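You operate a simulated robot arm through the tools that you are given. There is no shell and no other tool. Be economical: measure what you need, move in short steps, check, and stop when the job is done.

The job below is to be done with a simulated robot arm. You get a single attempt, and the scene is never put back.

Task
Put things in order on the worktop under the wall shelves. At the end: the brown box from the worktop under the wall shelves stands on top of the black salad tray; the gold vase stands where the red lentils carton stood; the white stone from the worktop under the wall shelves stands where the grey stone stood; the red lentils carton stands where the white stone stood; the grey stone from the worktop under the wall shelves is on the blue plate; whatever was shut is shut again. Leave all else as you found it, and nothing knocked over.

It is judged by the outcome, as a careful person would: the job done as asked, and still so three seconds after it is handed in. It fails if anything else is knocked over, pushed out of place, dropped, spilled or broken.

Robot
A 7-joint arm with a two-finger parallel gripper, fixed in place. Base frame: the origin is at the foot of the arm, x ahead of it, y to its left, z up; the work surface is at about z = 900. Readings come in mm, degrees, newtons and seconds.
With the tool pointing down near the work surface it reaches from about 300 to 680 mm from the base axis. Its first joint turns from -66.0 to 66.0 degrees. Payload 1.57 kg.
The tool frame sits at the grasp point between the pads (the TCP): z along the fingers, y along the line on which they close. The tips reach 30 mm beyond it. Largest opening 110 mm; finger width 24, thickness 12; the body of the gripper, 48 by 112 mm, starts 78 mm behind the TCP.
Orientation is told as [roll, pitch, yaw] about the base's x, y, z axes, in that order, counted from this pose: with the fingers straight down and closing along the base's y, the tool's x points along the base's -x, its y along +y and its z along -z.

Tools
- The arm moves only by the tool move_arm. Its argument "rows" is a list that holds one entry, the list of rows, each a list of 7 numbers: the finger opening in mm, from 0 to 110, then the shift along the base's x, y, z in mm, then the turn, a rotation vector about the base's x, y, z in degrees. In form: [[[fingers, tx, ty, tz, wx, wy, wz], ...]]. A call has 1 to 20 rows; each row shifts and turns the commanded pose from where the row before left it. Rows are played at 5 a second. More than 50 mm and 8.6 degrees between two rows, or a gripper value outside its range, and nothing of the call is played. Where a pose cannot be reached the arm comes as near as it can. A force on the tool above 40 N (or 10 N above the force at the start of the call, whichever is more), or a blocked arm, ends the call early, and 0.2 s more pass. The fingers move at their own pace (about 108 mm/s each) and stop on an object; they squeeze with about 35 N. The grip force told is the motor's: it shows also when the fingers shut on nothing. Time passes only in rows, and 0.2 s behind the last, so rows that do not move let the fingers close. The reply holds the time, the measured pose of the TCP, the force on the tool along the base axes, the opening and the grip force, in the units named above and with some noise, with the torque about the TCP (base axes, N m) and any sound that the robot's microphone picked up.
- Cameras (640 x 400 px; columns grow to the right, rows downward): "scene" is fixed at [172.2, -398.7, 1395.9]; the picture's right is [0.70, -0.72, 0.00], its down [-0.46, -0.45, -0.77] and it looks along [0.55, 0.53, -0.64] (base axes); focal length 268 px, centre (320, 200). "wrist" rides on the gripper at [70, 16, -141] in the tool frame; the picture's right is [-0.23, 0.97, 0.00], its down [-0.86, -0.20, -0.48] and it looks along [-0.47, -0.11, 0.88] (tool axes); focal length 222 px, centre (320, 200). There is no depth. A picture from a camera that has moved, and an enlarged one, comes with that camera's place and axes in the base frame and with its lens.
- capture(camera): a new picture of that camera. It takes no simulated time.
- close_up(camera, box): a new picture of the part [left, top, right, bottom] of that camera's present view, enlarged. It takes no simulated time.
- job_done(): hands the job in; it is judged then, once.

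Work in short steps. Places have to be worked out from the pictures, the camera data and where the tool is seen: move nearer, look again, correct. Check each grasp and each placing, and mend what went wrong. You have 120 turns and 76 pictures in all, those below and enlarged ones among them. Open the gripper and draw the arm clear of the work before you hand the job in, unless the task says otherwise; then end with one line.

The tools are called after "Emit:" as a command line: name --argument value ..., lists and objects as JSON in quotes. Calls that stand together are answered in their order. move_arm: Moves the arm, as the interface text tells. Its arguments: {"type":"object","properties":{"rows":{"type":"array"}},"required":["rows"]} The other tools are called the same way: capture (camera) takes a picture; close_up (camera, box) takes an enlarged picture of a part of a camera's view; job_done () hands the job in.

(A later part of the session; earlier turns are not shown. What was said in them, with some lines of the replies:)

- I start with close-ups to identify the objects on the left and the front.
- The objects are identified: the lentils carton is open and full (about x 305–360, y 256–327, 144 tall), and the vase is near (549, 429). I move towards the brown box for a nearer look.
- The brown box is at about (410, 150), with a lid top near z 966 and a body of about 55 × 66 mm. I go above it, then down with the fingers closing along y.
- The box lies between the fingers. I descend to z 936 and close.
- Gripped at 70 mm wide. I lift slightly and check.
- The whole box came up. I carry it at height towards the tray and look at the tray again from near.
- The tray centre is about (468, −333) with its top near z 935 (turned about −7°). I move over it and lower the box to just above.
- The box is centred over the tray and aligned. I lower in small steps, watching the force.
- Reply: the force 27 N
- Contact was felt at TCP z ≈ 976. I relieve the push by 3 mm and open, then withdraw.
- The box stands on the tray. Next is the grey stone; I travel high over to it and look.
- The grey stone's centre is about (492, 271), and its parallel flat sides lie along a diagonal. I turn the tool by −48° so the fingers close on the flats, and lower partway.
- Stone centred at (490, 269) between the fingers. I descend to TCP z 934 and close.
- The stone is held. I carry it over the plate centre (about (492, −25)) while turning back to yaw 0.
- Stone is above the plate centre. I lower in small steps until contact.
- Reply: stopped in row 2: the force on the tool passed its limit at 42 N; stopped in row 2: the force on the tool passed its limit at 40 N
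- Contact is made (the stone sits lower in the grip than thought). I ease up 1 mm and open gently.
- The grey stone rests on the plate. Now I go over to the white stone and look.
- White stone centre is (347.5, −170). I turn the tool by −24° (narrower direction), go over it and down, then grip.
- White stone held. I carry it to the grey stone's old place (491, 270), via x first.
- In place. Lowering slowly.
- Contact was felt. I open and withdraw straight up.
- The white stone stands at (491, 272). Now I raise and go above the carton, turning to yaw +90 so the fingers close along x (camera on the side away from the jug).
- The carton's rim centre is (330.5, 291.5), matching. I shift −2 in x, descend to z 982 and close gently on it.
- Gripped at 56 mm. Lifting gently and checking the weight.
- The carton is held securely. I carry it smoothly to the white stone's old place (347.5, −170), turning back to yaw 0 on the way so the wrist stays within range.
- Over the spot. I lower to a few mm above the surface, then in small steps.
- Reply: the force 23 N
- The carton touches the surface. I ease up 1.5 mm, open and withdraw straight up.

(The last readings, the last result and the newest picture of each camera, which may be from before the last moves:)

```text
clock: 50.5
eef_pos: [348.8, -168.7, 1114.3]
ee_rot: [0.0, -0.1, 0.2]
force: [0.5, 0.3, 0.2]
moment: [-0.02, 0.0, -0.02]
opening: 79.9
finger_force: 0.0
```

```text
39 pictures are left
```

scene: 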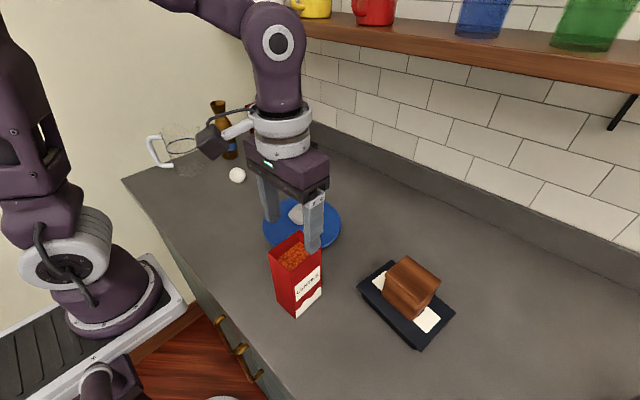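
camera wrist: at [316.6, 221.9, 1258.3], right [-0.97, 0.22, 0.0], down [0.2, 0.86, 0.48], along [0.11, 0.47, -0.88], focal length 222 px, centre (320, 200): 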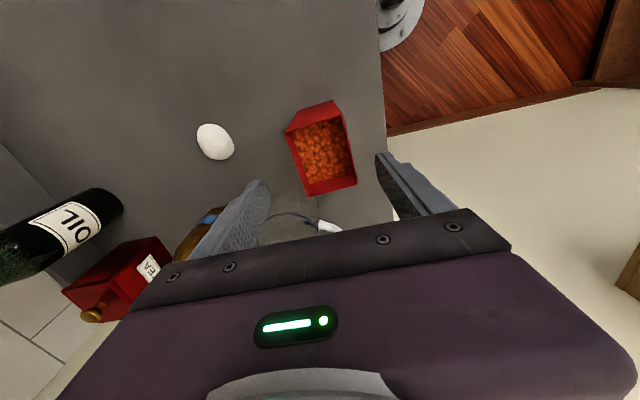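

The carton stands where the white stone was. For the vase (near the reach limit), I travel back towards angle 37°, turning yaw to 37° and then tilting the fingers outward 40°.

Emit:
move_arm --rows '[[[100, 0, 20, 10, 0, 0, 0], [100, 3, 38, 0, 0, 0, 3], [100, 3, 38, 0, 0, 0, 3.4], [100, 3, 38, 0, 0, 0, 3.4], [100, 3, 38, 0, 0, 0, 3.4], [100, 3, 38, 0, 0, 0, 3.4], [100, 3, 38, 0, 0, 0, 3.4], [100, 3, 38, 0, 0, 0, 3.4], [100, 3, 38, 0, 0, 0, 3.4], [100, 3, 38, 0, 0, 0, 3.4], [100, 3, 38, 0, 0, 0, 3.4], [100, 3, 38, 0, 0, 0, 3.4], [100, 3, 21, 0, 0, 0, 0], [100, 0, 0, 0, 0, 0, 0]]]'

Emit:
move_arm --rows '[[[100, 0, 0, 0, 4.8, -6.4, 0], [100, 0, 0, 0, 4.8, -6.4, 0], [100, 0, 0, 0, 4.8, -6.4, 0], [100, 0, 0, 0, 4.8, -6.4, 0], [100, 0, 0, 0, 4.8, -6.4, 0], [100, 0, 0, 0, 0, 0, 0]]]'

Emit:
capture --camera "wrist"

Emit:
capture --camera "scene"

```text
clock: 53.5
eef_pos: [384.2, 288.1, 1122.3]
ee_rot: [0.0, -0.2, 37.1]
force: [-0.5, -0.1, -0.9]
moment: [-0.03, -0.01, 0.01]
opening: 99.9
finger_force: 0.1
```

```text
clock: 54.9
eef_pos: [390.2, 288.8, 1125.3]
ee_rot: [-0.6, -38.2, 36.9]
force: [0.8, 0.7, 0.0]
moment: [0.01, -0.02, -0.01]
opening: 99.8
finger_force: 0.0
out of reach, approached as far as the arm can: row 5
```

```text
38 pictures are left
camera wrist: at [265.7, 217.4, 1194.0], right [-0.44, 0.89, 0.13], down [0.42, 0.07, 0.91], along [0.8, 0.45, -0.4], focal length 222 px, centre (320, 200)
```

wrist: 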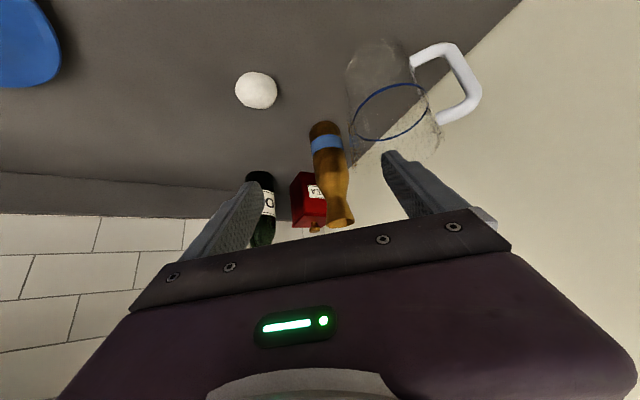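

```text
37 pictures are left
```

scene: 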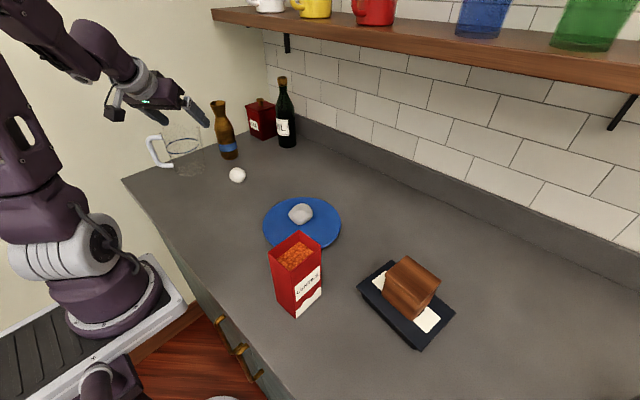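

The 38° tilt is near a limit here. Before grasping I test whether the placing pose (332, 291, about 985) is reachable with this tilt.

Emit:
move_arm --rows '[[[100, -10, 0, -30, 0, 0, 0], [100, -10, 0, -30, 0, 0, 0], [100, -12, 0, -30, 0, 0, 0], [100, -14, 1, -30, 0, 0, 0], [100, -10, 1, -20, 0, 0, 0], [100, 0, 0, 0, 0, 0, 0]]]'

```text
clock: 56.3
eef_pos: [350.3, 305.4, 1007.9]
ee_rot: [-0.2, -39.9, 37.3]
force: [0.2, -0.1, -0.2]
moment: [0.03, -0.01, 0.03]
opening: 100.2
finger_force: 0.1
out of reach, approached as far as the arm can: row 1, 5
```

Radial placing pose is just out of reach. I test instead with the hand coming from the −y side (yaw 90, same tilt).

Emit:
move_arm --rows '[[[100, 0, -15, 20, 0, 0, 7.6], [100, 0, -10, 20, 0, 0, 7.6], [100, 0, 0, 0, 0, 0, 7.6], [100, 0, 0, 0, 0, 0, 7.6], [100, 0, 0, 0, 0, 0, 7.6], [100, 0, 0, 0, 0, 0, 7.6], [100, 0, 0, 0, 0, 0, 7.4], [100, 0, 0, 0, 0, 0, 0]]]'

Emit:
move_arm --rows '[[[100, 0, 10, -20, 0, 0, 0], [100, 0, 15, -17, 0, 0, 0], [100, 0, 0, 0, 0, 0, 0]]]'

```text
clock: 58.1
eef_pos: [355.5, 288.4, 1048.7]
ee_rot: [-0.1, -40.1, 90.1]
force: [-0.6, 0.5, -0.5]
moment: [0.0, -0.02, 0.0]
opening: 99.9
finger_force: 0.1
out of reach, approached as far as the arm can: row 1
```

```text
clock: 58.9
eef_pos: [355.5, 314.2, 1011.7]
ee_rot: [-0.2, -40.1, 90.3]
force: [0.9, -0.4, 0.0]
moment: [-0.01, 0.01, -0.01]
opening: 100.2
finger_force: 0.0
```

Emit:
move_arm --rows '[[[100, -12, -12, -14, 0, 0, 0], [100, -12, -11, -13, 0, 0, 0], [100, 0, 0, 0, 0, 0, 0]]]'

Emit:
capture --camera "scene"

```text
clock: 59.7
eef_pos: [332.2, 289.1, 984.4]
ee_rot: [-0.1, -40.1, 90.1]
force: [-0.7, -0.3, -0.2]
moment: [0.02, 0.02, 0.04]
opening: 100.0
finger_force: 0.0
```

```text
36 pictures are left
```

scene: 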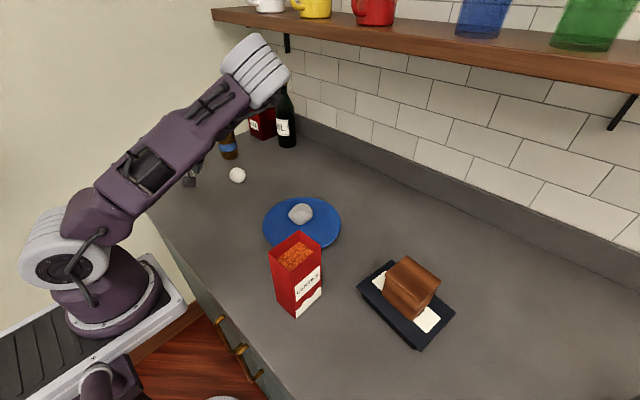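

That pose is reachable. Now I rise, move out to about (420, 300, 1090) and turn back to yaw 37 to view the vase.

Emit:
move_arm --rows '[[[100, 0, -5, 35, 0, 0, 0], [100, 5, -5, 40, 0, 0, 0], [100, 40, 5, 30, 0, 0, 0], [100, 43, 16, 0, 0, 0, 0], [100, 0, 0, 0, 0, 0, -7.6], [100, 0, 0, 0, 0, 0, -7.6], [100, 0, 0, 0, 0, 0, -7.6], [100, 0, 0, 0, 0, 0, -7.6], [100, 0, 0, 0, 0, 0, -7.6], [100, 0, 0, 0, 0, 0, -7.6], [100, 0, 0, 0, 0, 0, -7.4], [100, 0, 0, 0, 0, 0, 0]]]'

Emit:
capture --camera "wrist"

```text
refused: row 3 steps farther than a row can; nothing moved
```

```text
35 pictures are left
camera wrist: at [315.3, 145.6, 1047.4], right [-0.97, 0.17, 0.14], down [0.2, 0.35, 0.92], along [0.11, 0.92, -0.37], focal length 222 px, centre (320, 200)
```

wrist: 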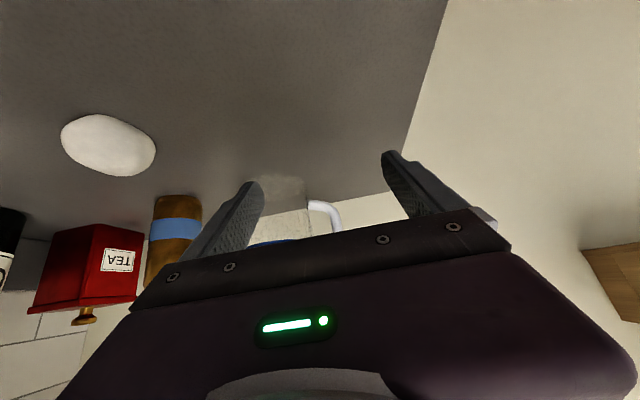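

One row was too long; I repeat with shorter steps.

Emit:
move_arm --rows '[[[100, 0, -5, 35, 0, 0, 0], [100, 5, -5, 40, 0, 0, 0], [100, 30, 5, 25, 0, 0, 0], [100, 30, 10, 5, 0, 0, 0], [100, 23, 6, 0, 0, 0, 0], [100, 0, 0, 0, 0, 0, -7.6], [100, 0, 0, 0, 0, 0, -7.6], [100, 0, 0, 0, 0, 0, -7.6], [100, 0, 0, 0, 0, 0, -7.6], [100, 0, 0, 0, 0, 0, -7.6], [100, 0, 0, 0, 0, 0, -7.6], [100, 0, 0, 0, 0, 0, -7.4], [100, 0, 0, 0, 0, 0, 0]]]'

Emit:
capture --camera "wrist"

```text
clock: 62.5
eef_pos: [420.3, 303.8, 1085.7]
ee_rot: [0.3, -35.1, 45.9]
force: [0.9, 0.5, -0.1]
moment: [0.01, 0.0, -0.02]
opening: 100.0
finger_force: 0.0
out of reach, approached as far as the arm can: row 11, 12
```

```text
34 pictures are left
camera wrist: at [313.3, 215.1, 1161.7], right [-0.57, 0.81, 0.13], down [0.44, 0.17, 0.88], along [0.69, 0.56, -0.45], focal length 222 px, centre (320, 200)
```

wrist: 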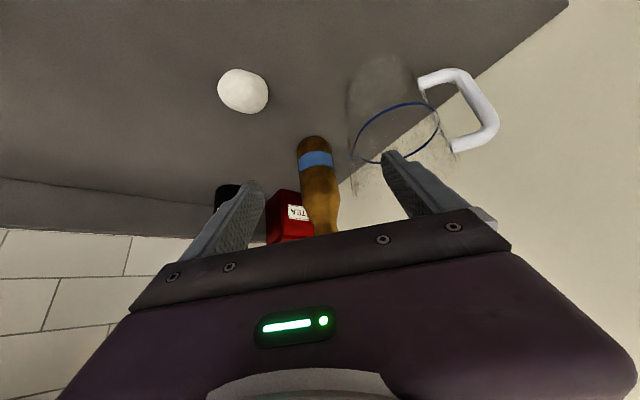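

The vase axis is at about (550, 415), i.e. azimuth 37°. The arm hit a limit in this turn, so I move further out and lower first, then correct the orientation.

Emit:
move_arm --rows '[[[100, 18, 16, -20, 0, 0, 0], [100, 18, 16, -20, 0, 0, 0], [100, 16, 16, -20, 0, 0, 0], [100, 15, 15, -20, 0, 0, 0], [100, 0, 0, 0, 0, 0, -4.5], [100, 0, 0, 0, 0, 0, -4.5], [100, 0, 0, 0, 1.8, -2.4, 0], [100, 0, 0, 0, 0, 0, 0]]]'

Emit:
capture --camera "wrist"

Emit:
close_up --camera "scene" --box '[130, 60, 300, 200]'

```text
clock: 63.0
eef_pos: [445.4, 328.2, 1067.6]
ee_rot: [0.9, -36.2, 45.5]
force: [-0.6, -1.5, 1.6]
moment: [0.04, 0.06, 0.06]
opening: 99.7
finger_force: 0.1
stopped in row 2: the force on the tool passed its limit at 61 N (the readings are from after the stop); the commanded pose is now the measured one
```

```text
33 pictures are left
camera wrist: at [337.7, 237.9, 1140.7], right [-0.57, 0.81, 0.15], down [0.43, 0.15, 0.89], along [0.69, 0.57, -0.43], focal length 222 px, centre (320, 200)
```

wrist: 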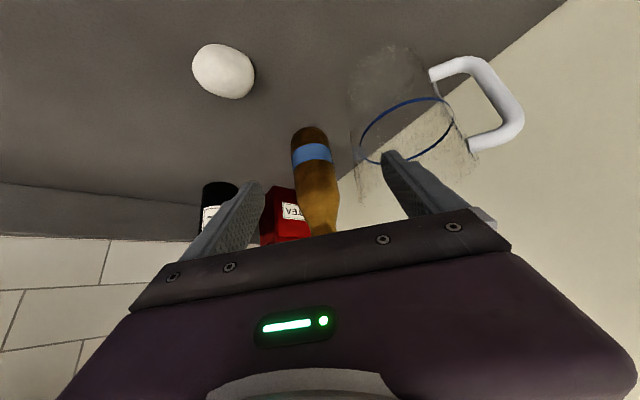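

```text
2.86 times, centred on (215, 130) of scene
camera zoom: at [172.2, -398.8, 1395.9], right [0.7, -0.72, 0.0], down [-0.46, -0.45, -0.77], along [0.55, 0.53, -0.64], focal length 767 px, centre (620, 400)
```

zoom: 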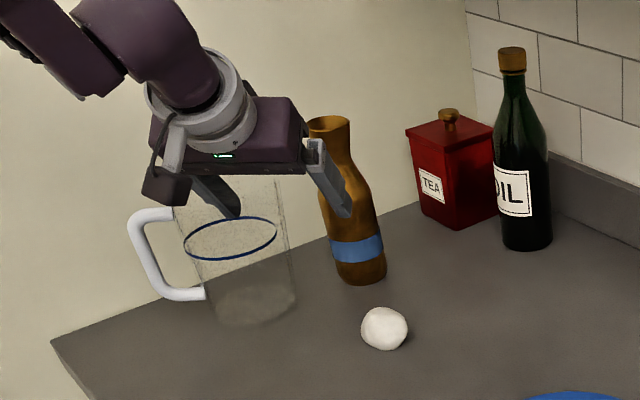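

A force stop occurred — possibly a finger touched the jug. I compare the jug with the earlier picture using the same crop.

Emit:
close_up --camera "scene" --box '[140, 70, 300, 210]'

Emit:
close_up --camera "wrist" --box '[320, 20, 540, 220]'

```text
2.86 times, centred on (220, 140) of scene
camera zoom: at [172.2, -398.8, 1395.9], right [0.7, -0.72, 0.0], down [-0.46, -0.45, -0.77], along [0.55, 0.53, -0.64], focal length 767 px, centre (606, 371)
```

zoom: 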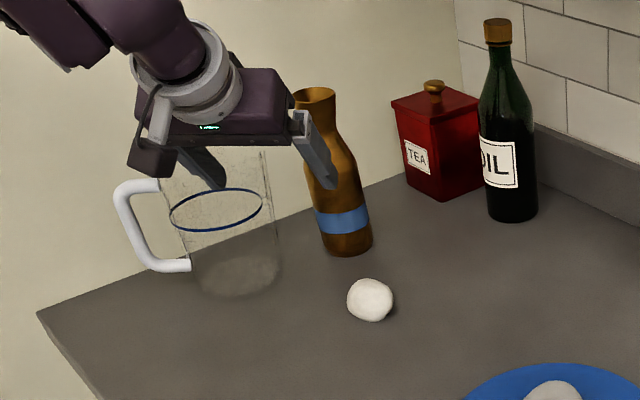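

```text
2.00 times, centred on (430, 120) of wrist
camera zoom: at [337.7, 237.9, 1140.7], right [-0.57, 0.81, 0.15], down [0.43, 0.15, 0.89], along [0.69, 0.57, -0.43], focal length 444 px, centre (100, 360)
```

zoom: 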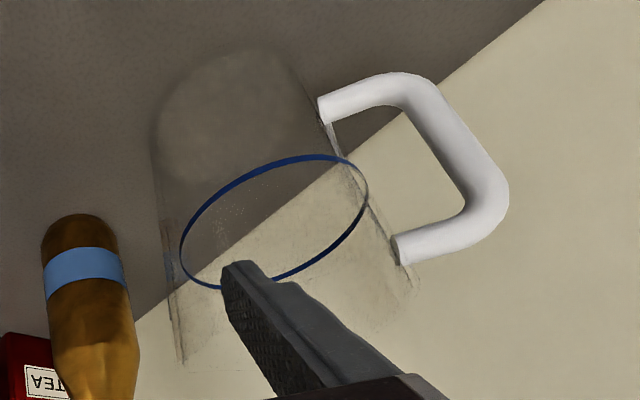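

The jug was nudged by about 9–14 mm (towards +x,+y) by the left finger. I back off and up first, return the tool to vertical, and look at the jug from above so I can set it back.

Emit:
move_arm --rows '[[[100, -15, -15, 15, 0, 0, 0], [100, -15, -15, 30, 0, 0, 0], [100, 0, 0, 35, -5.16, 5.07, 0], [100, 0, 0, 20, -5.16, 5.07, 0], [100, 0, 0, 0, -5.16, 5.07, 0], [100, 0, 0, 0, -5.16, 5.07, 0], [60, 0, 0, 0, -5.16, 5.07, 0], [40, 0, 0, 0, 0, 0, 5], [40, 0, 0, 0, 0, 0, 0]]]'

Emit:
capture --camera "wrist"

Emit:
close_up --camera "scene" --box '[140, 70, 300, 210]'

```text
clock: 65.0
eef_pos: [414.4, 297.1, 1167.3]
ee_rot: [1.0, 0.0, 50.7]
force: [1.0, 0.3, -0.7]
moment: [0.02, 0.0, -0.02]
opening: 40.2
finger_force: 0.0
```

```text
29 pictures are left
camera wrist: at [360.2, 253.1, 1309.2], right [-0.61, 0.79, 0.02], down [0.7, 0.53, 0.48], along [0.37, 0.3, -0.88], focal length 222 px, centre (320, 200)
```

wrist: 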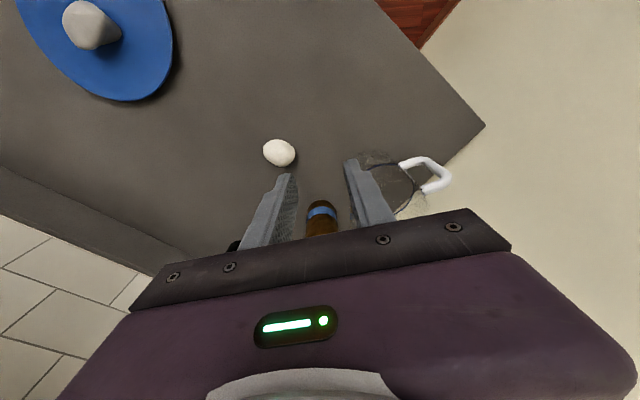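

```text
2.86 times, centred on (220, 140) of scene
camera zoom: at [172.2, -398.7, 1395.9], right [0.7, -0.72, 0.0], down [-0.46, -0.45, -0.77], along [0.55, 0.53, -0.64], focal length 767 px, centre (606, 371)
```

zoom: 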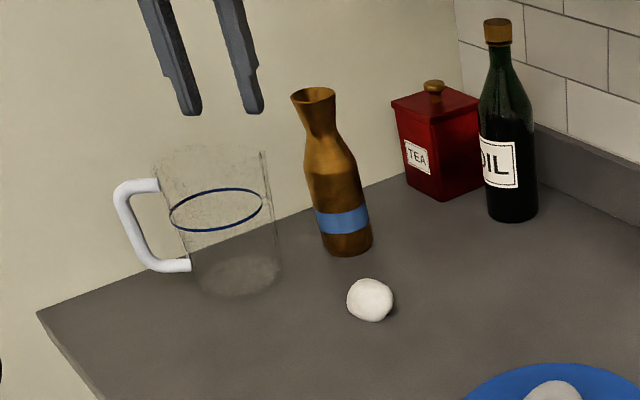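

The vase, stone and the rest are untouched; only the jug moved. Jug centre is now about (418, 452) with its rim near 1045. I move nearer above it to see the mouth.

Emit:
move_arm --rows '[[[40, -5, 35, 0, 0, 0, 0], [40, -5, 35, 0, 0, 0, 0], [40, -5, 30, 0, -1, 0, 0], [40, 0, 0, 0, 0, 0, 0]]]'

Emit:
capture --camera "wrist"

```text
clock: 66.0
eef_pos: [398.4, 399.7, 1167.4]
ee_rot: [0.3, 0.7, 50.6]
force: [0.6, -0.4, 0.1]
moment: [0.0, 0.04, 0.02]
opening: 40.0
finger_force: 0.1
```

```text
27 pictures are left
camera wrist: at [343.4, 357.1, 1309.8], right [-0.61, 0.79, 0.0], down [0.7, 0.54, 0.47], along [0.37, 0.28, -0.88], focal length 222 px, centre (320, 200)
```

wrist: 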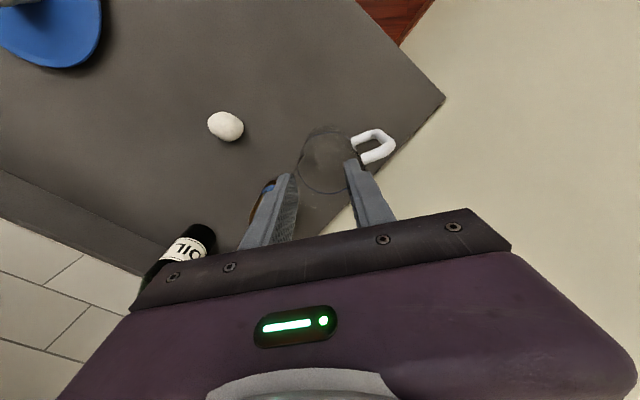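

Emit:
close_up --camera "wrist" --box '[260, 100, 420, 220]'

```text
3.33 times, centred on (340, 160) of wrist
camera zoom: at [343.4, 357.1, 1309.8], right [-0.61, 0.79, 0.0], down [0.7, 0.54, 0.47], along [0.37, 0.28, -0.88], focal length 740 px, centre (253, 333)
```

zoom: 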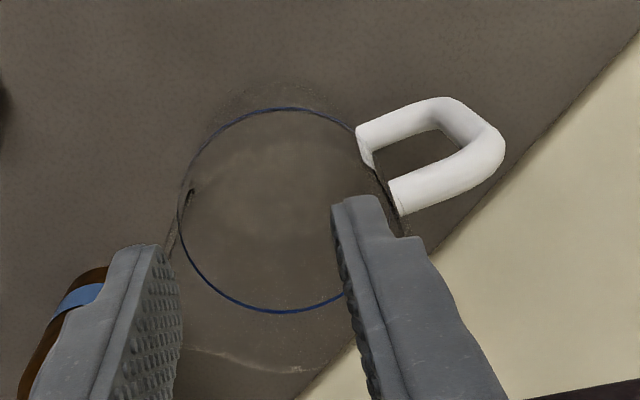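

The ring (≈z 990) centre gives the jug at (420, 430), radius ≈ 46; it is hollow and empty. I insert the nearly closed fingers in the middle, to pull the jug back by its near wall.

Emit:
move_arm --rows '[[[20, 11, 15, 0, 0, 0, 0], [20, 11, 15, 0, 0, 0, 0], [20, 0, 0, -30, 0, 0, 0], [20, 0, 0, -30, 0, 0, 0], [20, 0, 0, -20, 0, 0, 0], [20, 0, 0, -10, 0, 0, 0], [20, 0, 0, -10, 0, 0, 0], [20, 0, 0, -10, 0, 0, 0], [20, 0, 0, -10, 0, 0, 0], [20, 0, 0, 0, 0, 0, 0]]]'

Emit:
close_up --camera "scene" --box '[140, 70, 300, 210]'

```text
clock: 68.2
eef_pos: [410.9, 412.5, 1046.4]
ee_rot: [0.3, 0.8, 50.4]
force: [-0.2, 1.2, -0.4]
moment: [0.03, -0.01, 0.03]
opening: 19.6
finger_force: 0.0
out of reach, approached as far as the arm can: row 2
```

```text
2.86 times, centred on (220, 140) of scene
camera zoom: at [172.2, -398.7, 1395.9], right [0.7, -0.72, 0.0], down [-0.46, -0.45, -0.77], along [0.55, 0.53, -0.64], focal length 767 px, centre (606, 371)
```

zoom: 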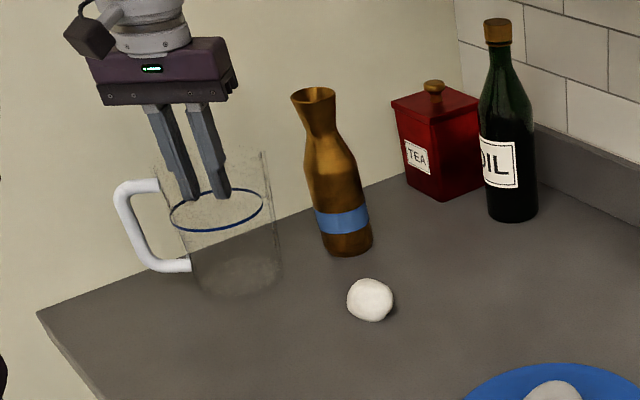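

The tips have entered the mouth freely. I descend further to z ≈ 1005.

Emit:
move_arm --rows '[[[20, 2, 3, -15, 0, 0, 0], [20, 0, 0, -15, 0, 0, 0], [20, 0, 0, -12, 0, 0, 0], [20, 0, 0, 0, 0, 0, 0]]]'

Emit:
close_up --camera "scene" --box '[140, 70, 300, 210]'

```text
clock: 68.6
eef_pos: [414.4, 414.3, 1043.3]
ee_rot: [0.0, 0.3, 50.4]
force: [-0.3, 1.1, 12.7]
moment: [-0.34, -0.1, 0.01]
opening: 19.9
finger_force: 0.1
stopped in row 1: the force on the tool passed its limit at 72 N (the readings are from after the stop); the commanded pose is now the measured one
```

```text
2.86 times, centred on (220, 140) of scene
camera zoom: at [172.0, -398.9, 1395.9], right [0.7, -0.72, 0.0], down [-0.46, -0.45, -0.77], along [0.55, 0.53, -0.64], focal length 767 px, centre (606, 371)
```

zoom: 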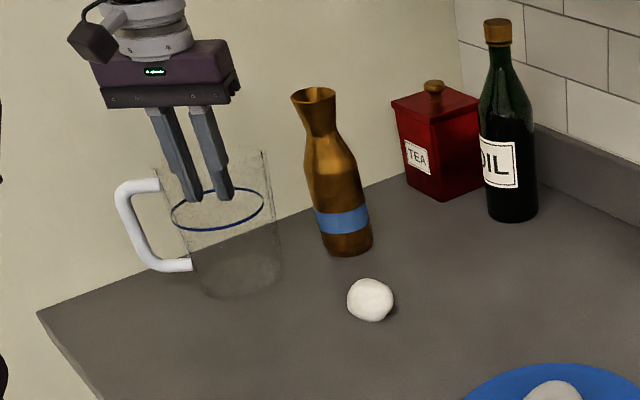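

Contact was at the near right finger corner, i.e. at the wall side (the jug itself hasn't visibly moved). I rise a little, centre better on the jug, and try again in small steps.

Emit:
move_arm --rows '[[[0, 0, 0, 12, 0, 0, 0], [0, 0, 0, 0, 0, 0, 0], [0, 2, 6, 0, 0, 0, 0], [0, 3, 7, 0, 0, 0, 0], [0, 0, 0, 0, 0, 0, 0]]]'

Emit:
move_arm --rows '[[[0, 0, 0, -6, 0, 0, 0], [0, 0, 0, -6, 0, 0, 0], [0, 0, 0, -6, 0, 0, 0], [0, 0, 0, -6, 0, 0, 0], [0, 0, 0, 0, 0, 0, 0]]]'

Emit:
close_up --camera "wrist" --box '[260, 100, 420, 220]'

```text
clock: 69.8
eef_pos: [419.4, 428.6, 1053.3]
ee_rot: [0.1, 0.5, 50.5]
force: [1.1, 0.2, -1.0]
moment: [0.0, 0.0, 0.0]
opening: 0.1
finger_force: 21.6
```

```text
clock: 71.0
eef_pos: [419.9, 426.8, 1029.5]
ee_rot: [0.1, 0.5, 50.3]
force: [-0.2, -0.8, 0.4]
moment: [0.02, -0.02, -0.01]
opening: 0.0
finger_force: 21.2
```

```text
3.33 times, centred on (340, 160) of wrist
camera zoom: at [363.7, 385.1, 1171.6], right [-0.61, 0.8, 0.0], down [0.7, 0.53, 0.47], along [0.37, 0.29, -0.88], focal length 740 px, centre (253, 333)
```

zoom: 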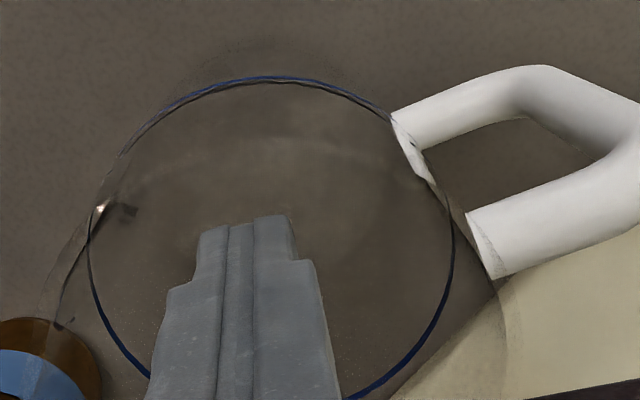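

Now the closed fingers are inside without contact. I go down to 1006, then pull towards (−0.63, −0.77) in small steps.

Emit:
move_arm --rows '[[[0, 0, 0, -8, 0, 0, 0], [0, 0, 0, -8, 0, 0, 0], [0, 0, 0, -7, 0, 0, 0], [0, 0, 0, 0, 0, 0, 0]]]'

Emit:
move_arm --rows '[[[0, -6, -8, 0, 0, 0, 0], [0, -6, -8, 0, 0, 0, 0], [0, -3, -4, 0, 0, 0, 0], [0, -2, -2, 0, 0, 0, 0], [0, 0, 0, 0, 0, 0, 0]]]'

Emit:
close_up --camera "scene" --box '[140, 70, 300, 210]'

```text
clock: 72.0
eef_pos: [419.3, 427.1, 1007.6]
ee_rot: [0.1, 0.5, 50.4]
force: [0.3, -0.5, -0.5]
moment: [-0.02, -0.02, 0.01]
opening: 0.3
finger_force: 20.8
```

```text
clock: 73.2
eef_pos: [403.5, 404.7, 1006.6]
ee_rot: [0.0, 0.5, 50.4]
force: [2.0, -0.2, -0.3]
moment: [-0.03, -0.03, 0.0]
opening: 0.3
finger_force: 21.3
```

```text
2.86 times, centred on (220, 140) of scene
camera zoom: at [172.2, -398.7, 1395.9], right [0.7, -0.72, 0.0], down [-0.46, -0.45, -0.77], along [0.55, 0.53, -0.64], focal length 767 px, centre (606, 371)
```

zoom: 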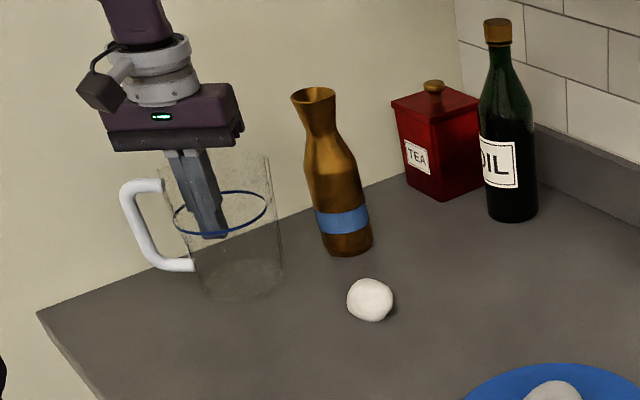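

The jug needs about (−11, −4.5) mm more, mostly −x. I recentre the fingers inside and pull in that direction.

Emit:
move_arm --rows '[[[0, 8, 10, 0, 0, 0, 0], [0, 5, 8, 0, 0, 0, 0], [0, -9, -4, 0, 0, 0, 0], [0, -9, -4, 0, 0, 0, 0], [0, -5, -2, 0, 0, 0, 0], [0, -3, -1, 0, 0, 0, 0], [0, 0, 0, 0, 0, 0, 0]]]'

Emit:
move_arm --rows '[[[0, -3, -1, 0, 0, 0, 0], [0, -2, -1, 0, 0, 0, 0], [0, 0, 0, 0, 0, 0, 0]]]'

Emit:
close_up --camera "scene" --box '[140, 70, 300, 210]'

```text
clock: 74.8
eef_pos: [389.4, 412.4, 1007.9]
ee_rot: [0.2, 0.4, 50.4]
force: [1.6, 0.1, 0.0]
moment: [-0.03, 0.02, -0.01]
opening: 0.1
finger_force: 21.4
```

```text
clock: 75.6
eef_pos: [382.8, 411.2, 1008.1]
ee_rot: [0.1, 0.4, 50.3]
force: [0.9, 0.4, 0.2]
moment: [-0.01, 0.02, -0.02]
opening: 0.0
finger_force: 21.3
```

```text
2.86 times, centred on (220, 140) of scene
camera zoom: at [172.2, -398.7, 1395.9], right [0.7, -0.72, 0.0], down [-0.46, -0.45, -0.77], along [0.55, 0.53, -0.64], focal length 767 px, centre (606, 371)
```

zoom: 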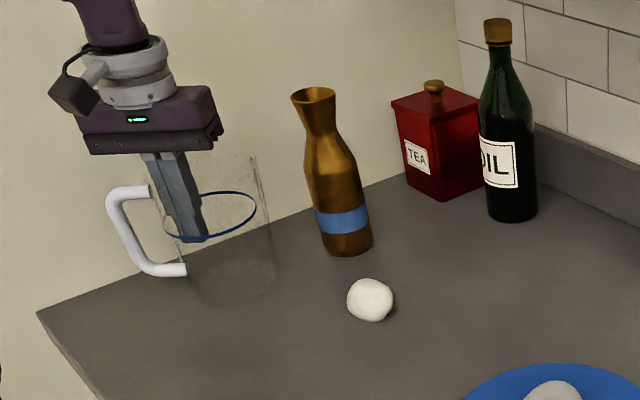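

The ring is now about 3 px off horizontally and vertically: it needs roughly −8 mm in y. I recentre inside and pull along −y, then compare with the untouched-state crop.

Emit:
move_arm --rows '[[[0, 10, 2, 0, 0, 0, 0], [0, 10, 2, 0, 0, 0, 0], [0, 5, -6, 0, 0, 0, 0], [0, 0, -7, 0, 0, 0, 0], [0, 0, -6, 0, 0, 0, 0], [0, 0, 0, 0, 0, 0, 0]]]'

Emit:
close_up --camera "scene" --box '[110, 90, 270, 220]'

```text
clock: 77.0
eef_pos: [409.4, 394.7, 1007.2]
ee_rot: [0.1, 0.6, 50.3]
force: [0.2, 1.2, -0.6]
moment: [-0.01, 0.02, 0.01]
opening: 0.0
finger_force: 21.1
```

```text
3.08 times, centred on (190, 155) of scene
camera zoom: at [172.2, -398.7, 1395.9], right [0.7, -0.72, 0.0], down [-0.46, -0.45, -0.77], along [0.55, 0.53, -0.64], focal length 826 px, centre (720, 338)
```

zoom: 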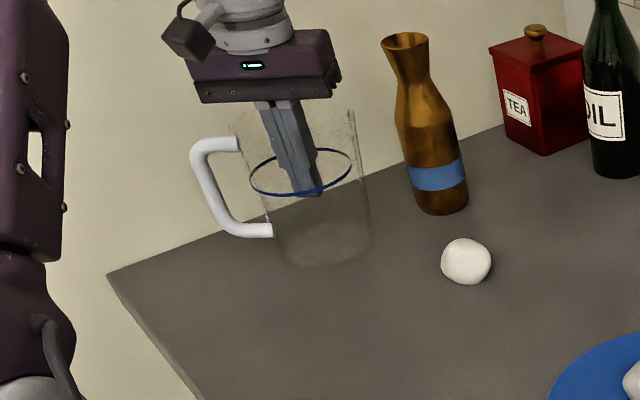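

Ring is now ~4.5 px right of its original place (about 5 mm: (−4, +2) needed). One last nudge from inside in that direction.

Emit:
move_arm --rows '[[[0, 0, 14, 0, 0, 0, 0], [0, 0, 12, 0, 0, 0, 0], [0, -10, 4, 0, 0, 0, 0], [0, -8, 3, 0, 0, 0, 0], [0, -4, 2, 0, 0, 0, 0], [0, -3, 1, 0, 0, 0, 0], [0, 0, 0, 0, 0, 0, 0]]]'

Emit:
close_up --camera "scene" --box '[110, 90, 270, 220]'

```text
clock: 78.6
eef_pos: [382.3, 431.0, 1006.0]
ee_rot: [0.1, 0.5, 50.4]
force: [1.0, -0.5, 0.3]
moment: [0.03, 0.02, 0.01]
opening: 0.0
finger_force: 21.2
```

```text
3.08 times, centred on (190, 155) of scene
camera zoom: at [172.2, -398.7, 1395.9], right [0.7, -0.72, 0.0], down [-0.46, -0.45, -0.77], along [0.55, 0.53, -0.64], focal length 826 px, centre (720, 338)
```

zoom: 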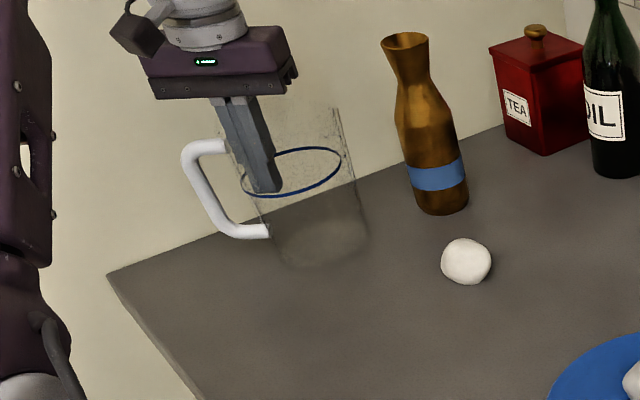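

The jug leans slightly against the finger; I ease the finger back to the middle so it settles, then look.

Emit:
move_arm --rows '[[[0, 3, -1, 0, 0, 0, 0], [0, 3, -1, 0, 0, 0, 0], [0, 4, -2, 0, 0, 0, 0], [0, 8, -4, 0, 0, 0, 0], [0, 7, -3, 0, 0, 0, 0], [0, 0, 0, 0, 0, 0, 0]]]'

Emit:
close_up --camera "scene" --box '[110, 90, 270, 220]'

```text
clock: 80.0
eef_pos: [407.9, 421.5, 1007.4]
ee_rot: [0.1, 0.4, 50.5]
force: [-1.8, -0.5, -0.4]
moment: [0.01, 0.03, -0.01]
opening: 0.0
finger_force: 21.3
```

```text
3.08 times, centred on (190, 155) of scene
camera zoom: at [172.2, -398.7, 1395.9], right [0.7, -0.72, 0.0], down [-0.46, -0.45, -0.77], along [0.55, 0.53, -0.64], focal length 826 px, centre (720, 338)
```

zoom: 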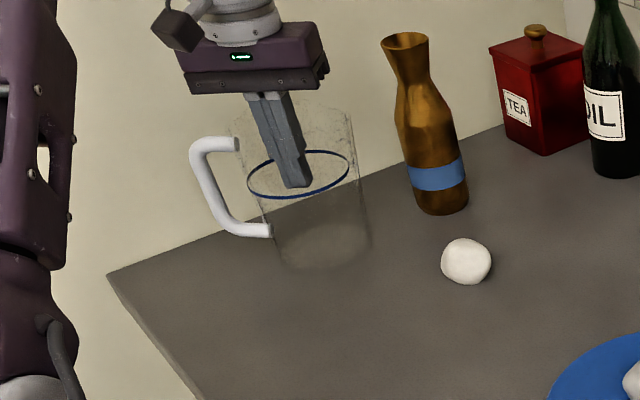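

The jug settled upright, its ring within about 2 px (≈3 mm) of its original place. I withdraw straight up.

Emit:
move_arm --rows '[[[0, 0, 0, 20, 0, 0, 0], [0, 0, 0, 30, 0, 0, 0], [0, 0, 0, 40, 0, 0, 0], [0, 0, -5, 40, 0, 0, 0], [20, 0, -20, 20, 0, 0, 0], [40, 0, -30, 0, 0, 0, 0], [40, 0, -30, 0, 0, 0, 0], [40, 0, 0, 0, 0, 0, 0]]]'

Emit:
close_up --camera "scene" --box '[110, 90, 270, 220]'

```text
clock: 81.8
eef_pos: [409.1, 335.2, 1157.3]
ee_rot: [0.2, 0.5, 50.3]
force: [-1.2, -1.1, 0.0]
moment: [-0.03, 0.02, 0.0]
opening: 39.9
finger_force: 0.1
```

```text
3.08 times, centred on (190, 155) of scene
camera zoom: at [172.2, -398.8, 1395.9], right [0.7, -0.72, 0.0], down [-0.46, -0.45, -0.77], along [0.55, 0.53, -0.64], focal length 826 px, centre (720, 338)
```

zoom: 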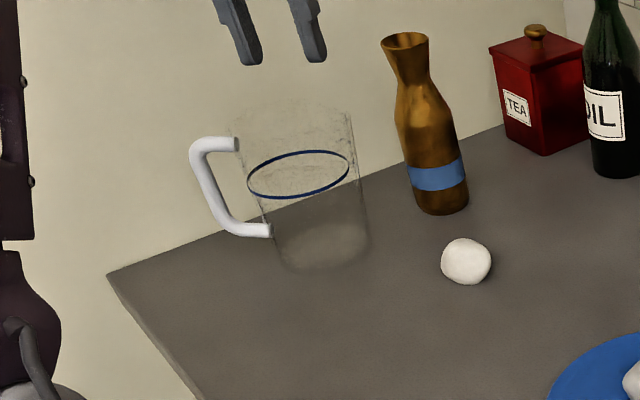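

Good. For the vase I now use the proven orientation (yaw 90, hand coming from the −y side), well clear of the jug. I go to (549, 290, 1090) and turn.

Emit:
move_arm --rows '[[[60, 28, -10, -12, 0, 0, 8], [80, 28, -10, -12, 0, 0, 8], [100, 28, -10, -14, 0, 0, 8], [100, 28, -10, -14, 0, 0, 8], [100, 28, -5, -14, 0, 0, 7.6], [100, 0, 0, 0, 7.6, 0, 0], [100, 0, 0, 0, 7.6, 0, 0], [100, 0, 0, 0, 7.6, 0, 0], [100, 0, 0, 0, 7.6, 0, 0], [100, 0, 0, 0, 7.6, 0, 0], [100, 0, 0, 0, 0, 0, 0]]]'

Emit:
capture --camera "wrist"

Emit:
capture --camera "scene"

```text
clock: 84.2
eef_pos: [548.6, 290.1, 1090.9]
ee_rot: [0.2, -37.6, 89.9]
force: [-0.2, 0.6, -0.4]
moment: [0.0, 0.01, 0.0]
opening: 100.2
finger_force: 0.0
```

```text
16 pictures are left
camera wrist: at [532.7, 149.2, 1160.4], right [-0.97, 0.18, 0.14], down [0.2, 0.39, 0.9], along [0.11, 0.91, -0.41], focal length 222 px, centre (320, 200)
```

wrist: 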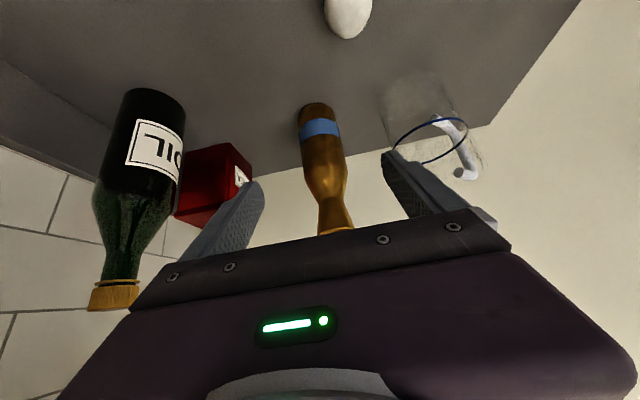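

```text
15 pictures are left
```

scene: 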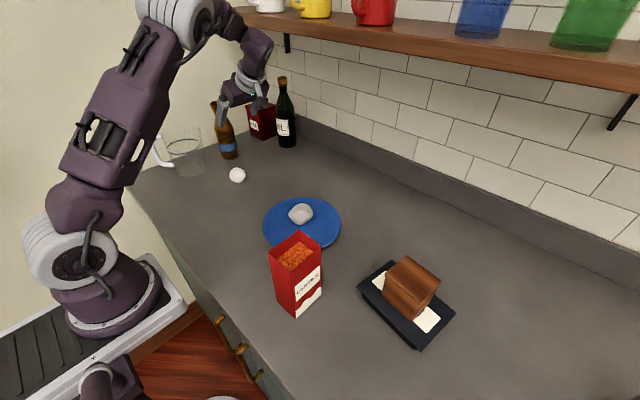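

Pose reached. The vase axis is about (547.5, 417), diameter ≈ 58. I descend diagonally (keeping clear of the white stone) to a pre-grasp at (547, 355, 980).

Emit:
move_arm --rows '[[[100, 0, 22, -25, 0, 0, 0], [100, 0, 22, -25, 0, 0, 0], [100, -1, 10, -30, 0, 0, 0], [100, 0, 10, -32, 0, 0, 0], [100, 0, 0, 0, 0, 0, 0]]]'

Emit:
capture --camera "wrist"

Emit:
close_up --camera "scene" --box '[140, 70, 300, 210]'

```text
clock: 85.4
eef_pos: [547.6, 354.9, 980.8]
ee_rot: [0.1, -37.5, 90.1]
force: [0.2, 0.5, 0.1]
moment: [0.03, 0.01, -0.02]
opening: 99.8
finger_force: 0.1
```

```text
14 pictures are left
camera wrist: at [531.9, 213.5, 1049.3], right [-0.97, 0.18, 0.14], down [0.2, 0.39, 0.9], along [0.11, 0.9, -0.41], focal length 222 px, centre (320, 200)
```

wrist: 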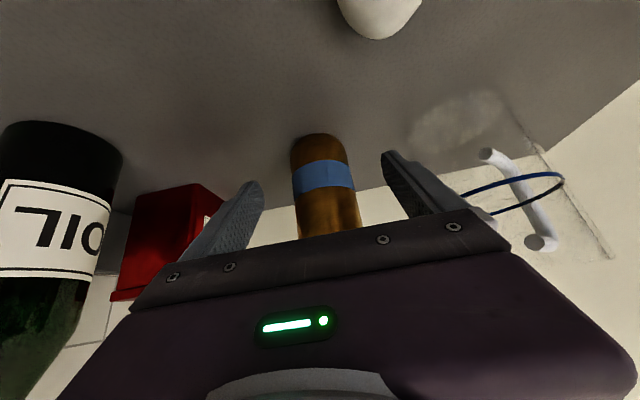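

```text
2.86 times, centred on (220, 140) of scene
camera zoom: at [172.2, -398.7, 1395.9], right [0.7, -0.72, 0.0], down [-0.46, -0.45, -0.77], along [0.55, 0.53, -0.64], focal length 767 px, centre (606, 371)
```

zoom: 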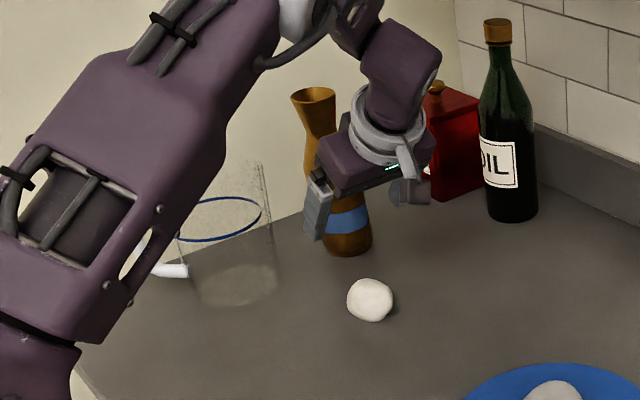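

The vase is centred between the fingers (x ≈ 546.5). I advance 55 mm and close.

Emit:
move_arm --rows '[[[100, -1, 15, 0, 0, 0, 0], [100, 0, 15, 0, 0, 0, 0], [100, 0, 15, 0, 0, 0, 0], [100, 0, 11, 0, 0, 0, 0], [100, 0, 0, 0, 0, 0, 0]]]'

Emit:
capture --camera "wrist"

```text
clock: 86.6
eef_pos: [546.4, 410.7, 979.7]
ee_rot: [0.1, -37.5, 90.1]
force: [-0.2, 0.2, -1.0]
moment: [-0.01, -0.02, -0.01]
opening: 99.9
finger_force: 0.1
```

```text
12 pictures are left
camera wrist: at [530.6, 269.5, 1049.1], right [-0.97, 0.18, 0.14], down [0.2, 0.39, 0.9], along [0.11, 0.9, -0.41], focal length 222 px, centre (320, 200)
```

wrist: 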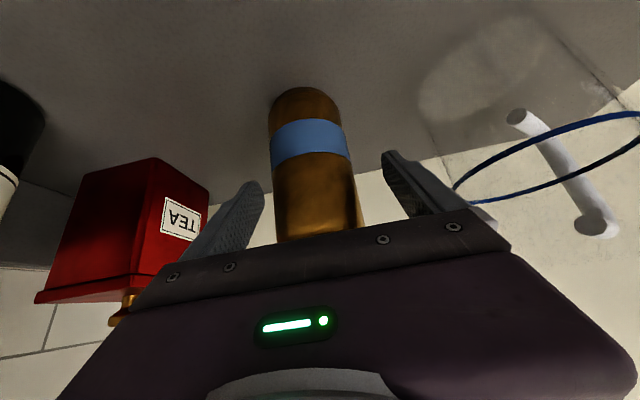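

The vase is nearly centred (perhaps 2–4 mm towards +x). I shift +2 in x and close slowly.

Emit:
move_arm --rows '[[[100, 2, 2, 0, 0, 0, 0], [85, 0, 0, 0, 0, 0, 0], [75, 0, 0, 0, 0, 0, 0], [68, 0, 0, 0, 0, 0, 0], [62, 0, 0, 0, 0, 0, 0], [56, 0, 0, 0, 0, 0, 0], [45, 0, 0, 0, 0, 0, 0], [45, 0, 0, 0, 0, 0, 0]]]'

```text
clock: 88.4
eef_pos: [547.8, 412.7, 979.5]
ee_rot: [0.1, -37.5, 90.1]
force: [-0.3, -0.5, 0.4]
moment: [-0.02, -0.04, -0.01]
opening: 49.6
finger_force: 35.3
```

Gripped at ~50 mm. I lift a little and check.

Emit:
move_arm --rows '[[[45, 0, 0, 5, 0, 0, 0], [45, 0, 0, 10, 0, 0, 0], [45, 0, 0, 15, 0, 0, 0], [45, 0, 0, 0, 0, 0, 0]]]'

Emit:
close_up --camera "scene" --box '[140, 70, 300, 210]'

```text
clock: 89.4
eef_pos: [549.3, 412.6, 1009.7]
ee_rot: [0.1, -37.5, 90.0]
force: [0.1, 0.4, -3.6]
moment: [-0.06, 0.04, 0.0]
opening: 49.5
finger_force: 35.1
```

```text
2.86 times, centred on (220, 140) of scene
camera zoom: at [172.3, -398.7, 1395.9], right [0.7, -0.72, 0.0], down [-0.46, -0.45, -0.77], along [0.55, 0.53, -0.64], focal length 767 px, centre (606, 371)
```

zoom: 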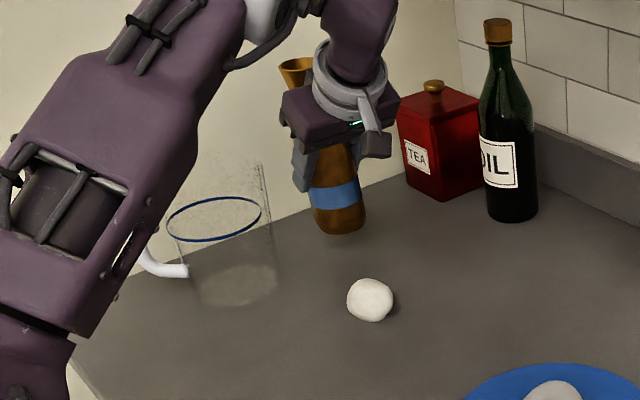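

The vase is up and upright. I carry it first in −y, then −x, staying clear of the jug, to above the carton's old place.

Emit:
move_arm --rows '[[[45, 0, -10, 20, 0, 0, 0], [45, 0, -25, 20, 0, 0, 0], [45, -5, -30, 10, 0, 0, 0], [45, -12, -30, 0, 0, 0, 0], [45, -20, -22, 0, 0, 0, 0], [45, -28, -8, 0, 0, 0, 0], [45, -30, 0, 0, 0, 0, 0], [45, -30, 0, 0, 0, 0, 0], [45, -30, 0, 0, 0, 0, 0], [45, -30, 0, 0, 0, 0, 0], [45, -22, 0, 0, 0, 0, 0], [45, -10, 0, 0, 0, 0, 0], [45, 0, 0, 0, 0, 0, 0]]]'

Emit:
capture --camera "scene"

```text
clock: 92.2
eef_pos: [331.9, 288.2, 1059.3]
ee_rot: [0.1, -37.4, 89.9]
force: [0.0, -0.3, -2.6]
moment: [0.0, 0.04, -0.03]
opening: 49.2
finger_force: 34.8
```

```text
10 pictures are left
```

scene: 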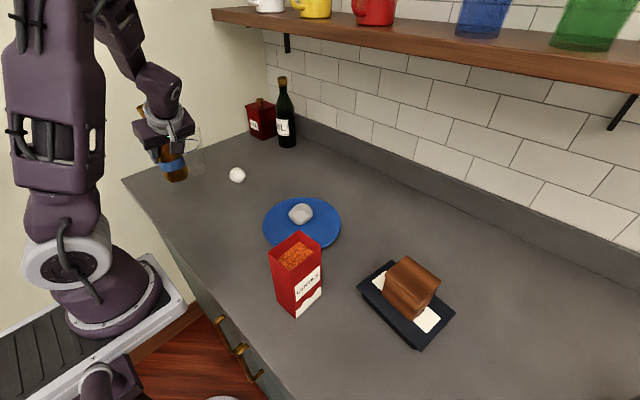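

Reached, with the vase upright. I lower most of the way.

Emit:
move_arm --rows '[[[45, -1, -1, -20, 0, 0, 0], [45, 0, 0, -25, 0, 0, 0], [45, 0, 0, -18, 0, 0, 0], [45, 0, 0, -8, 0, 0, 0], [45, 0, 0, -3, 0, 0, 0], [45, 0, 0, 0, 0, 0, 0]]]'

Emit:
close_up --camera "scene" --box '[110, 90, 270, 220]'

```text
clock: 93.6
eef_pos: [329.9, 286.9, 984.5]
ee_rot: [0.1, -37.6, 90.0]
force: [0.2, -0.6, -3.4]
moment: [0.01, -0.03, 0.03]
opening: 49.6
finger_force: 35.2
```

```text
3.08 times, centred on (190, 155) of scene
camera zoom: at [172.3, -398.7, 1395.9], right [0.7, -0.72, 0.0], down [-0.46, -0.45, -0.77], along [0.55, 0.53, -0.64], focal length 826 px, centre (720, 338)
```

zoom: 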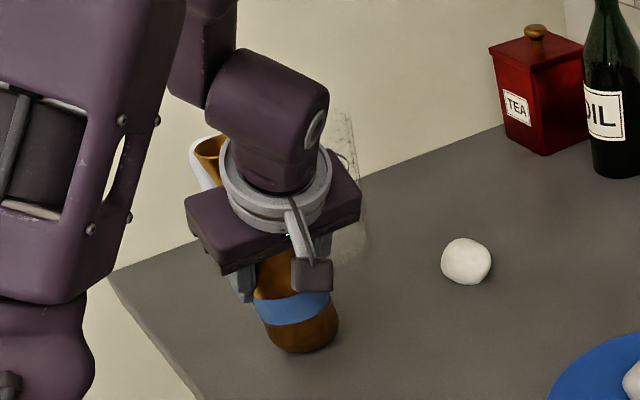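

Emit:
move_arm --rows '[[[45, 0, 0, -2, 0, 0, 0], [45, 0, 0, -2, 0, 0, 0], [45, 0, 0, 0, 0, 0, 0]]]'

```text
clock: 94.4
eef_pos: [330.3, 286.6, 981.2]
ee_rot: [0.1, -37.5, 90.1]
force: [-0.3, -0.2, -2.5]
moment: [-0.01, 0.01, 0.05]
opening: 49.1
finger_force: 34.9
```

Not yet in contact; another 2 mm.

Emit:
move_arm --rows '[[[45, 0, 0, -1, 0, 0, 0], [45, 0, 0, -1, 0, 0, 0], [45, 0, 0, 0, 0, 0, 0]]]'

```text
clock: 95.2
eef_pos: [331.4, 287.2, 979.5]
ee_rot: [0.0, -37.6, 90.0]
force: [-1.2, -3.2, 12.6]
moment: [0.15, 0.11, 0.0]
opening: 49.5
finger_force: 35.1
```

Contact. I open slowly and back out along −y, then up.

Emit:
move_arm --rows '[[[55, 0, 0, 0.5, 0, 0, 0], [65, 0, 0, 0, 0, 0, 0], [80, 0, 0, 0, 0, 0, 0], [100, 0, 0, 0, 0, 0, 0], [100, 0, 0, 0, 0, 0, 0], [100, 0, -15, 0, 0, 0, 0], [100, 0, -25, 5, 0, 0, 0], [100, 0, -30, 10, 0, 0, 0], [100, 0, 0, 0, 0, 0, 0]]]'

Emit:
capture --camera "wrist"

```text
clock: 97.2
eef_pos: [330.7, 216.4, 992.7]
ee_rot: [0.1, -37.5, 90.1]
force: [0.2, -0.3, -0.3]
moment: [0.03, -0.03, -0.01]
opening: 100.0
finger_force: 0.1
```

```text
8 pictures are left
camera wrist: at [315.0, 75.0, 1063.3], right [-0.97, 0.18, 0.14], down [0.2, 0.39, 0.9], along [0.11, 0.9, -0.41], focal length 222 px, centre (320, 200)
```

wrist: 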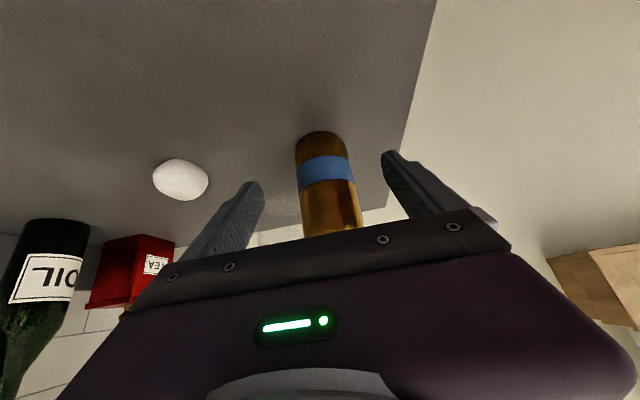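

The vase stands. I draw the arm up and away and straighten the tool.

Emit:
move_arm --rows '[[[100, 0, -20, 30, 0, 0, 0], [100, 5, -20, 40, 0, 0, 0], [100, 10, -10, 40, 0, 0, 0], [100, 10, 0, 30, -7.5, 0, 0], [100, 10, 0, 0, -7.5, 0, 0], [100, 10, 0, 0, -7.5, 0, 0], [100, 0, 0, 0, -7.5, 0, 0], [100, 0, 0, 0, -7.5, 0, 0], [100, 0, 0, 0, 0, 0, 0]]]'

Emit:
capture --camera "scene"

```text
clock: 99.2
eef_pos: [374.8, 166.7, 1133.0]
ee_rot: [0.2, 0.1, 90.1]
force: [0.4, 0.6, 0.8]
moment: [0.03, 0.01, 0.0]
opening: 99.9
finger_force: 0.1
out of reach, approached as far as the arm can: row 3
```

```text
7 pictures are left
```

scene: 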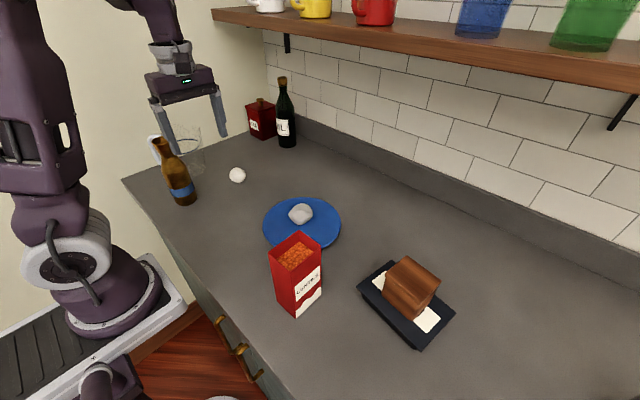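

All placed. One close-up to verify the vase and jug.

Emit:
close_up --camera "scene" --box '[110, 90, 270, 220]'

```text
3.08 times, centred on (190, 155) of scene
camera zoom: at [172.2, -398.7, 1395.9], right [0.7, -0.72, 0.0], down [-0.46, -0.45, -0.77], along [0.55, 0.53, -0.64], focal length 826 px, centre (720, 338)
```

zoom: 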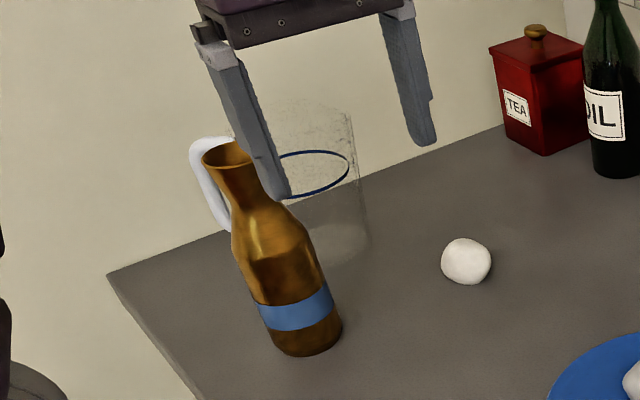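

Everything stands as asked: the vase is at (329, 294) upright, the jug is back in place, and the gripper is open and clear. I hand the job in.

Emit:
job_done

```text
The job is handed in.
```

The brown box, gold vase, both stones and the lentils carton are all where you asked. On the way I bumped the glass jug about 14 mm and moved it back; it stands upright, about 3 mm off with its handle turned slightly.
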